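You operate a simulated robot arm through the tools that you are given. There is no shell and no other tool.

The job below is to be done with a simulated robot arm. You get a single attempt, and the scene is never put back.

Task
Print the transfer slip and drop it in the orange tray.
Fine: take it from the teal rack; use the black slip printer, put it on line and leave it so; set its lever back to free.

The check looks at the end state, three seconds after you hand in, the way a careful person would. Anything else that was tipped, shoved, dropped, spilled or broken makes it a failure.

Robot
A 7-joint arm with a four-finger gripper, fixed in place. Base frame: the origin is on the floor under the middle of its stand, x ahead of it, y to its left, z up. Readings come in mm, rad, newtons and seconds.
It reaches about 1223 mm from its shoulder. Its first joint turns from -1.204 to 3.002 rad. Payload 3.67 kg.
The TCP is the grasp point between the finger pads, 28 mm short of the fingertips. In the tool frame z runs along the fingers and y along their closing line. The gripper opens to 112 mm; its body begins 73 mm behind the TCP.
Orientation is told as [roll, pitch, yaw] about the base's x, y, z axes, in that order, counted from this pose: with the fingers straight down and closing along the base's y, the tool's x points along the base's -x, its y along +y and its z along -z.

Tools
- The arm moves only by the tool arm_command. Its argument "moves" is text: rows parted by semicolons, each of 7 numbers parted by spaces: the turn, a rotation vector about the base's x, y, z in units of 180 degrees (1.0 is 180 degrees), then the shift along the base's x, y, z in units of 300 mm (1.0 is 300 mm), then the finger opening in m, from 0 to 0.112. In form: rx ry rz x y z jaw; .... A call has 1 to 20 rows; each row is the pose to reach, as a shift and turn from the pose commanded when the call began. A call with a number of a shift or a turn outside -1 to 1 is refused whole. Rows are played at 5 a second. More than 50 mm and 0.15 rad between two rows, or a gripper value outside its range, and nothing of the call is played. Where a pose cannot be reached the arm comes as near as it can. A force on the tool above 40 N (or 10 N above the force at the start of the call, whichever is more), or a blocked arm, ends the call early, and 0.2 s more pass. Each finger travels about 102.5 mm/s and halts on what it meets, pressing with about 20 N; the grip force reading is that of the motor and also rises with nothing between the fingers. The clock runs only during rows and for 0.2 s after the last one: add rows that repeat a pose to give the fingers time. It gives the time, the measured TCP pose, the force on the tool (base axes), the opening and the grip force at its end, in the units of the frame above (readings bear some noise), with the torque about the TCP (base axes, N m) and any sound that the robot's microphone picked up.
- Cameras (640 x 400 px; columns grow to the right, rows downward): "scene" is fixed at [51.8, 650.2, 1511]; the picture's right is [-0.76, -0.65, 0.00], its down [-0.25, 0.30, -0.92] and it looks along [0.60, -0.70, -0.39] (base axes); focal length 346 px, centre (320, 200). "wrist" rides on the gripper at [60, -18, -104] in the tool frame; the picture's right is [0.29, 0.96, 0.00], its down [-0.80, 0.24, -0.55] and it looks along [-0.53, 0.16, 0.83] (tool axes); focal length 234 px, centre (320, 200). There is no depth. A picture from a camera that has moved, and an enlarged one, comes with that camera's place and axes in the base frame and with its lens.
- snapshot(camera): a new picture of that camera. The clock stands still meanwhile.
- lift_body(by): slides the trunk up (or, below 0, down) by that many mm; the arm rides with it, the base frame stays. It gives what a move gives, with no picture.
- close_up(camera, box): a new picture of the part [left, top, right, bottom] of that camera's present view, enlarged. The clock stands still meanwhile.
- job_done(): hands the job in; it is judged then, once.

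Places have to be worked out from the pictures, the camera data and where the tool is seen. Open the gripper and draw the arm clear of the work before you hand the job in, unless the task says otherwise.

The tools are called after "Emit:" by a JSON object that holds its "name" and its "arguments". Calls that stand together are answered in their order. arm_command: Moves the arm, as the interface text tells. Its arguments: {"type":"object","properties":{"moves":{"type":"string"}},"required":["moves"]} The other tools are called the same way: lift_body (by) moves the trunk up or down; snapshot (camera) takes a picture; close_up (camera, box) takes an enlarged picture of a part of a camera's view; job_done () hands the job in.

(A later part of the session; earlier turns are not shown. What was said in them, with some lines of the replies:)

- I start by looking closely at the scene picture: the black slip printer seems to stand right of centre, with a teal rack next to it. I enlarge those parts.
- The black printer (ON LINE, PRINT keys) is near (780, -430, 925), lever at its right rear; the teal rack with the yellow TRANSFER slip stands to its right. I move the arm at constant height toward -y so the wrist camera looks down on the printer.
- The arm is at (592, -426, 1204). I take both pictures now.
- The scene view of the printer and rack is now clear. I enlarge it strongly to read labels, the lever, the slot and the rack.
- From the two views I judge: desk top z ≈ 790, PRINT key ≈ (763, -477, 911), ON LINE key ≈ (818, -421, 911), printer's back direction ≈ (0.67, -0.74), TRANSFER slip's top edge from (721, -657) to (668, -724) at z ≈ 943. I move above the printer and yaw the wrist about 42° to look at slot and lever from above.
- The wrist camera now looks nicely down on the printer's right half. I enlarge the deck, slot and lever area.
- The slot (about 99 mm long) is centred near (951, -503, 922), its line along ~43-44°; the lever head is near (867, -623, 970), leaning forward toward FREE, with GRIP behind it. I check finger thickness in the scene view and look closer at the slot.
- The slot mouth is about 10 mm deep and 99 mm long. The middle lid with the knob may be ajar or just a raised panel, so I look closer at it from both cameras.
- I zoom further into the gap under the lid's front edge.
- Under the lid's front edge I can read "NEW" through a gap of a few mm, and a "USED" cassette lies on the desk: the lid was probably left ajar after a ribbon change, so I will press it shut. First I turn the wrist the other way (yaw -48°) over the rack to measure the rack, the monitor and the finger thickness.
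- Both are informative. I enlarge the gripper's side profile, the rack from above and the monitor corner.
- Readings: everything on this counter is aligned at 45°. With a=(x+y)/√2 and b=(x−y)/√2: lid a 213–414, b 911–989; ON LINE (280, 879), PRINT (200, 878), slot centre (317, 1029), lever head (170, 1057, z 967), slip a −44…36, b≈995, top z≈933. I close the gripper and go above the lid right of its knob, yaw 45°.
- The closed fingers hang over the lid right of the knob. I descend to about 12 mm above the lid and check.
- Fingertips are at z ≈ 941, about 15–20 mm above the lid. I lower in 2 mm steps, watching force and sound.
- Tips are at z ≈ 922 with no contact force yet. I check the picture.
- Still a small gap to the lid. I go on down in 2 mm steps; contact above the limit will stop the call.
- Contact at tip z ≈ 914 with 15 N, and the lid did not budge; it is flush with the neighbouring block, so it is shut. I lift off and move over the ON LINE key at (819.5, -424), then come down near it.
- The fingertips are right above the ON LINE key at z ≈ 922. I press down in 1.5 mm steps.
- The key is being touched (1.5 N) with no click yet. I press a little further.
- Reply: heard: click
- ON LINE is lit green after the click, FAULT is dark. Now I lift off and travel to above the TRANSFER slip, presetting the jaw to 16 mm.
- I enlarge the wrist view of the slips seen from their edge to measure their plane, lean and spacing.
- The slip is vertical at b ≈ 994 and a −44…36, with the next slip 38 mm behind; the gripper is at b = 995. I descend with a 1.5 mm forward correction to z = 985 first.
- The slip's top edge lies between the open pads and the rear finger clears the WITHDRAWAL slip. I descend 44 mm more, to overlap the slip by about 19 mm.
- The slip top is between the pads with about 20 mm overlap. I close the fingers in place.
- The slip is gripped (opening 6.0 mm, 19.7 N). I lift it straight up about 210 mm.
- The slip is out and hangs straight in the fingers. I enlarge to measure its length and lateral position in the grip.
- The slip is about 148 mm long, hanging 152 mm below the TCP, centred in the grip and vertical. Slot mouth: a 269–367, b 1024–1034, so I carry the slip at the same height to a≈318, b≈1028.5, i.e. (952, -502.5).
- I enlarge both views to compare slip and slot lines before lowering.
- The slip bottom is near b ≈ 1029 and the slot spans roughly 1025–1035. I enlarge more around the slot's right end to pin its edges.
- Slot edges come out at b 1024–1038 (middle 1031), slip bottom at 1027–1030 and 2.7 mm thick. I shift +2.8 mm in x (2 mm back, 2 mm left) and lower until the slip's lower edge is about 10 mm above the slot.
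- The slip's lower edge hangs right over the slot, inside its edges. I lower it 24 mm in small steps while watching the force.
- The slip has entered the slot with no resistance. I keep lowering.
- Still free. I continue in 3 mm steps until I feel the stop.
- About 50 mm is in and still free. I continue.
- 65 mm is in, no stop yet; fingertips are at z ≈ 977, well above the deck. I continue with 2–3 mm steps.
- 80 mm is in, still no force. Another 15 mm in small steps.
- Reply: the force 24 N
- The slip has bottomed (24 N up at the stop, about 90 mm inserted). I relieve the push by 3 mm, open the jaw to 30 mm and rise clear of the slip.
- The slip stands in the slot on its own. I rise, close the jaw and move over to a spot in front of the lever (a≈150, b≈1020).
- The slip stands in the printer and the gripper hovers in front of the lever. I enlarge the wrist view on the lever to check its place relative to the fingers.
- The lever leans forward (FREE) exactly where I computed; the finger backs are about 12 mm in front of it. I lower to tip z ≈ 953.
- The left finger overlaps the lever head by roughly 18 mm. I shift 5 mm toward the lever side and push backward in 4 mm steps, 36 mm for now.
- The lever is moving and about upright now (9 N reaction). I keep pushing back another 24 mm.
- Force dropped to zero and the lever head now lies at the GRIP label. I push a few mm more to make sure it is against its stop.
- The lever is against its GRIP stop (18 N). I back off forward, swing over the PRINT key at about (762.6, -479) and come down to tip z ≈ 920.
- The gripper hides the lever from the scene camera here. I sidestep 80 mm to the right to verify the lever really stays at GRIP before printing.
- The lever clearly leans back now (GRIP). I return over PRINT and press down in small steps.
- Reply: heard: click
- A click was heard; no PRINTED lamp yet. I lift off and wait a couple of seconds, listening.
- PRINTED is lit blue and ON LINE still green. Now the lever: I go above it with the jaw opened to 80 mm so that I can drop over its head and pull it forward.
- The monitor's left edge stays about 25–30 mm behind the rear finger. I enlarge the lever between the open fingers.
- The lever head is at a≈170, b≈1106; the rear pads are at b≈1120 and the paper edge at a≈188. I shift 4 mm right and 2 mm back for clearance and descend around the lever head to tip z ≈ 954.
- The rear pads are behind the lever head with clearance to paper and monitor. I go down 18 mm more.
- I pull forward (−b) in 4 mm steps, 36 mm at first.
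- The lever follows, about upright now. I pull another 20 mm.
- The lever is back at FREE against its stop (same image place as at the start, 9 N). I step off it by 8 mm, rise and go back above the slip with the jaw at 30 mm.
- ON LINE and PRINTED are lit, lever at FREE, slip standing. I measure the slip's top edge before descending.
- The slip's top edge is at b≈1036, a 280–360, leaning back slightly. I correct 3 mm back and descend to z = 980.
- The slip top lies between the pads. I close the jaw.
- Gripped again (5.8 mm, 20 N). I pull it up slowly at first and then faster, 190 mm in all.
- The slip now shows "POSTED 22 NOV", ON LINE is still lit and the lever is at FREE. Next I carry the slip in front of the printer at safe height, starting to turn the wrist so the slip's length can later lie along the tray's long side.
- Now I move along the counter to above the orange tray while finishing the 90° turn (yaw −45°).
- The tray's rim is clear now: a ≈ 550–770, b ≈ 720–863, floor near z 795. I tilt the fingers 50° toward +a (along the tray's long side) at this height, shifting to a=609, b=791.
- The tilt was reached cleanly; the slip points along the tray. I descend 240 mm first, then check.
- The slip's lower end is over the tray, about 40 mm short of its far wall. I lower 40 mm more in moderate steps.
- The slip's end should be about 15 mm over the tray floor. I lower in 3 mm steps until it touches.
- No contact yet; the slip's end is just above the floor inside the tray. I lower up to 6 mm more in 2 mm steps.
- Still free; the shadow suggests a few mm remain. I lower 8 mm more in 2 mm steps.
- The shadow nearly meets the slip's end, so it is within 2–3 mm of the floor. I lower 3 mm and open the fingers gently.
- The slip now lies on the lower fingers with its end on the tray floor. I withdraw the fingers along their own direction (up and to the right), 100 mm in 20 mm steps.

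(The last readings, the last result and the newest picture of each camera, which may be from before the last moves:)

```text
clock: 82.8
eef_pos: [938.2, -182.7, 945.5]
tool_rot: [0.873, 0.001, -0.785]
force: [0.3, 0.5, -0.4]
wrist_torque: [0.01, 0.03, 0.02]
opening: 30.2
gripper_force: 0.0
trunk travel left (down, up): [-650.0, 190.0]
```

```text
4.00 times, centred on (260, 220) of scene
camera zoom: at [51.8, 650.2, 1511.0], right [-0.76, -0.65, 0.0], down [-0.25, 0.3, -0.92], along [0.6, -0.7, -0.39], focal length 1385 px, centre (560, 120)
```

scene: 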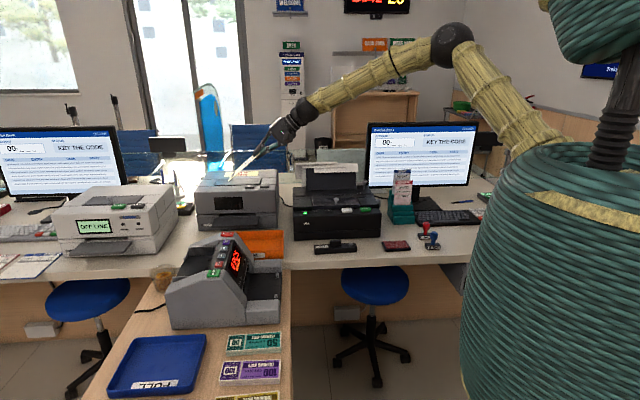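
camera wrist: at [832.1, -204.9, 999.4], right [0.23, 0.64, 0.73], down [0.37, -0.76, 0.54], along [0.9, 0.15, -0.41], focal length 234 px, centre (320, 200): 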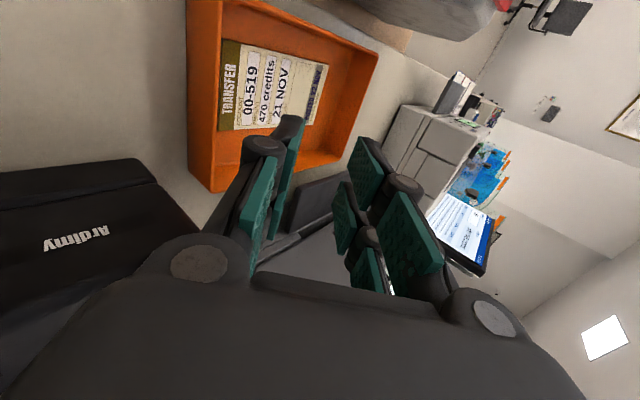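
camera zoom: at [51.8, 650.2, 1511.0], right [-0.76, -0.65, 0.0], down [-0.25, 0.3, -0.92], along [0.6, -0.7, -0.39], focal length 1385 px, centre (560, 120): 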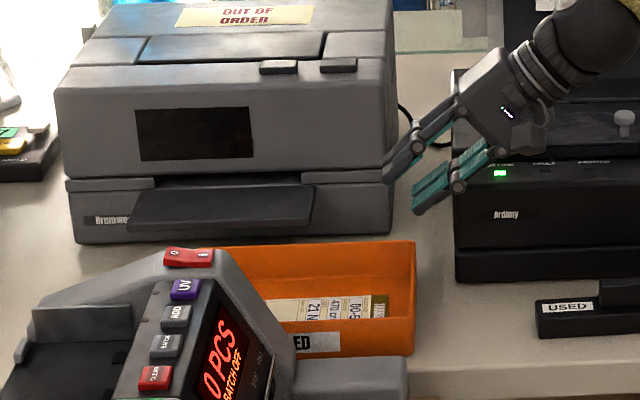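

The slip lies flat, face up, inside the orange tray. I rise 240 mm, then turn the wrist upright again.

Emit:
{"name": "arm_command", "arguments": {"moves": "0 0 0 0 0 0.13 0.03; 0 0 0 0 0 0.27 0.03; 0 0 0 0 0 0.4 0.03; 0 0 0 0 0 0.53 0.03; 0 0 0 0 0 0.67 0.03; 0 0 0 0 0 0.8 0.05; -0.03273 0.03273 0 0 0 0.8 0.08; -0.06547 0.06547 0 0 0 0.8 0.1; -0.0982 0.0982 0 0 0 0.8 0.112; -0.13093 0.13093 0 0 0 0.8 0.112; -0.16367 0.16367 0 0 0 0.8 0.112; -0.1964 0.1964 0 0 0 0.8 0.112; -0.1964 0.1964 0 0 0 0.8 0.112"}}

Emit:
{"name": "snapshot", "arguments": {"camera": "wrist"}}

Emit:
{"name": "snapshot", "arguments": {"camera": "scene"}}

```text
clock: 85.6
eef_pos: [936.7, -184.9, 1186.0]
tool_rot: [0.0, 0.001, -0.784]
force: [0.0, -0.4, 0.2]
wrist_torque: [0.01, 0.0, 0.03]
opening: 112.1
gripper_force: 0.0
trunk travel left (down, up): [-650.0, 190.0]
```

```text
taken
camera wrist: at [882.5, -154.4, 1291.5], right [0.47, 0.88, 0.0], down [0.73, -0.39, 0.55], along [0.49, -0.26, -0.83], focal length 234 px, centre (320, 200)
```

wrist: 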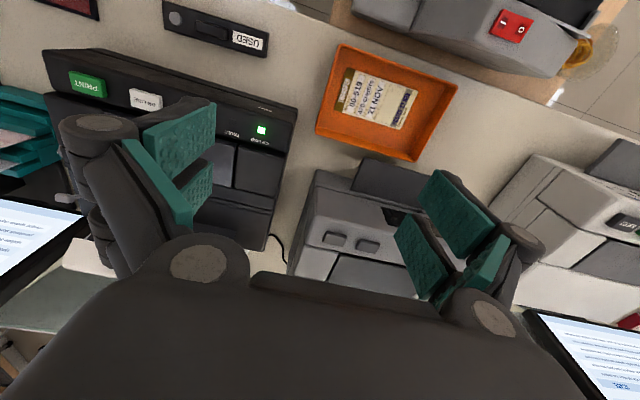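

```text
taken
```

scene: 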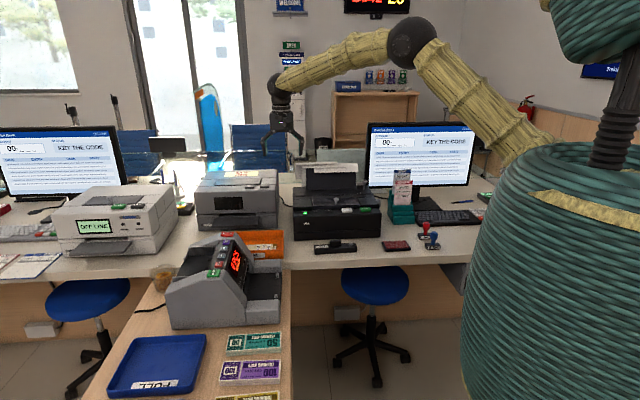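

The slip lies fully inside the tray. I check the printer's lever, lamps and the rack once more in enlarged views before handing in.

Emit:
{"name": "close_up", "arguments": {"camera": "scene", "box": [285, 150, 445, 260]}}

Emit:
{"name": "close_up", "arguments": {"camera": "wrist", "box": [290, 30, 480, 180]}}

Emit:
{"name": "close_up", "arguments": {"camera": "scene", "box": [320, 165, 390, 220]}}

```text
3.64 times, centred on (365, 205) of scene
camera zoom: at [51.8, 650.2, 1511.0], right [-0.76, -0.65, 0.0], down [-0.25, 0.3, -0.92], along [0.6, -0.7, -0.39], focal length 1259 px, centre (156, 182)
```

zoom: 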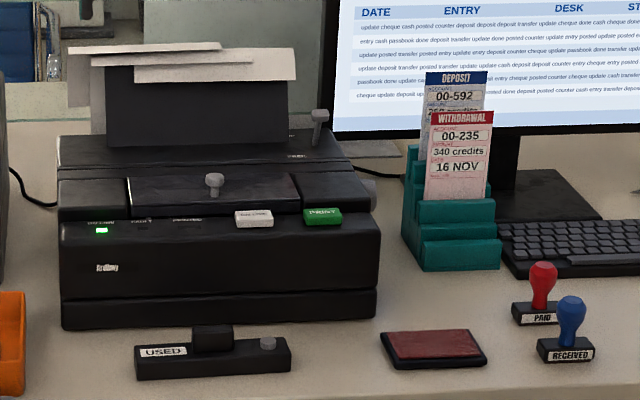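

```text
2.67 times, centred on (385, 105) of wrist
camera zoom: at [882.5, -154.4, 1291.5], right [0.47, 0.88, 0.0], down [0.73, -0.39, 0.55], along [0.49, -0.26, -0.83], focal length 624 px, centre (147, 453)
```

zoom: 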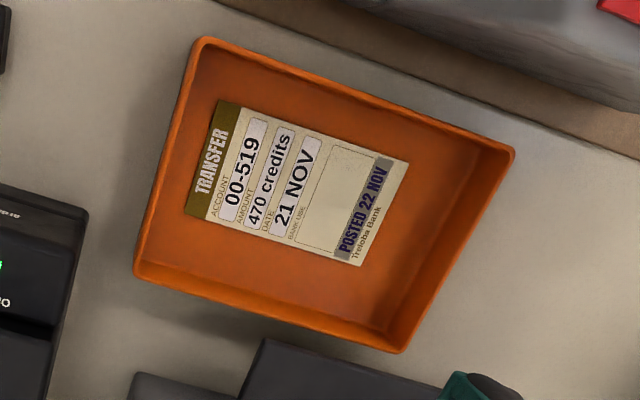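

```text
7.27 times, centred on (355, 192) of scene
camera zoom: at [51.8, 650.2, 1511.0], right [-0.76, -0.65, 0.0], down [-0.25, 0.3, -0.92], along [0.6, -0.7, -0.39], focal length 2518 px, centre (66, 254)
```

zoom: 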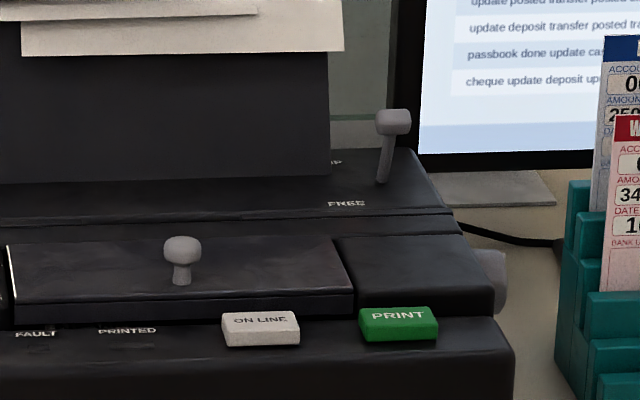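

All is as wanted: printed slip ("POSTED 22 NOV") flat in the orange tray, ON LINE lit, lever at FREE, everything else in place. I draw the open gripper back toward the robot.

Emit:
{"name": "arm_command", "arguments": {"moves": "0 0 0 -0.14 0.04 0.03 0.112; 0 0 0 -0.28 0.08 0.06 0.112; 0 0 0 -0.42 0.12 0.08 0.112; 0 0 0 -0.56 0.16 0.1 0.112; 0 0 0 -0.7 0.2 0.1 0.112; 0 0 0 -0.7 0.2 0.1 0.112"}}

Emit:
{"name": "snapshot", "arguments": {"camera": "scene"}}

```text
clock: 87.0
eef_pos: [726.5, -121.1, 1214.2]
tool_rot: [-0.002, 0.002, -0.785]
force: [1.1, -0.3, 0.4]
wrist_torque: [0.01, 0.04, 0.0]
opening: 112.0
gripper_force: 0.1
trunk travel left (down, up): [-650.0, 190.0]
```

```text
taken
```

scene: 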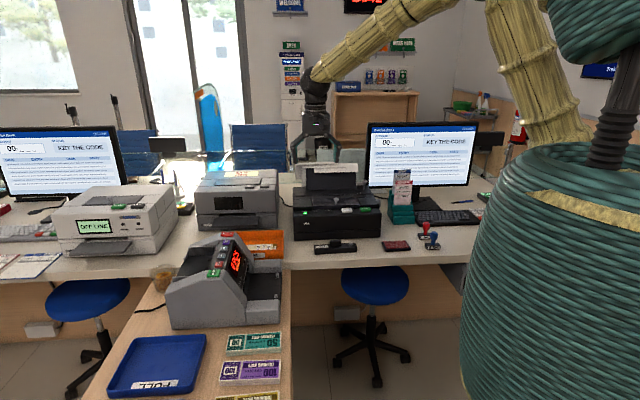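

The arm is clear, the gripper is open and empty, and nothing else has moved. I hand in the job.

Emit:
{"name": "job_done", "arguments": {}}

```text
The job is handed in.
```

The transfer slip is printed ("POSTED 22 NOV") and lies flat and face up in the orange tray. The job is handed in; I have not been told whether the check passed.

- **Printer:** the black slip printer is on line (green lamp lit) and left so. Its lever is back at FREE, in the same place as at the start.
- **Extra contact:** before printing I pressed once on the printer's lid, with about 15 N, because I thought it was ajar. It did not move, and the fault lamp stayed dark.
- **Everything else:** in the last pictures nothing else looked moved or tipped. The arm is drawn back with the gripper open and empty.
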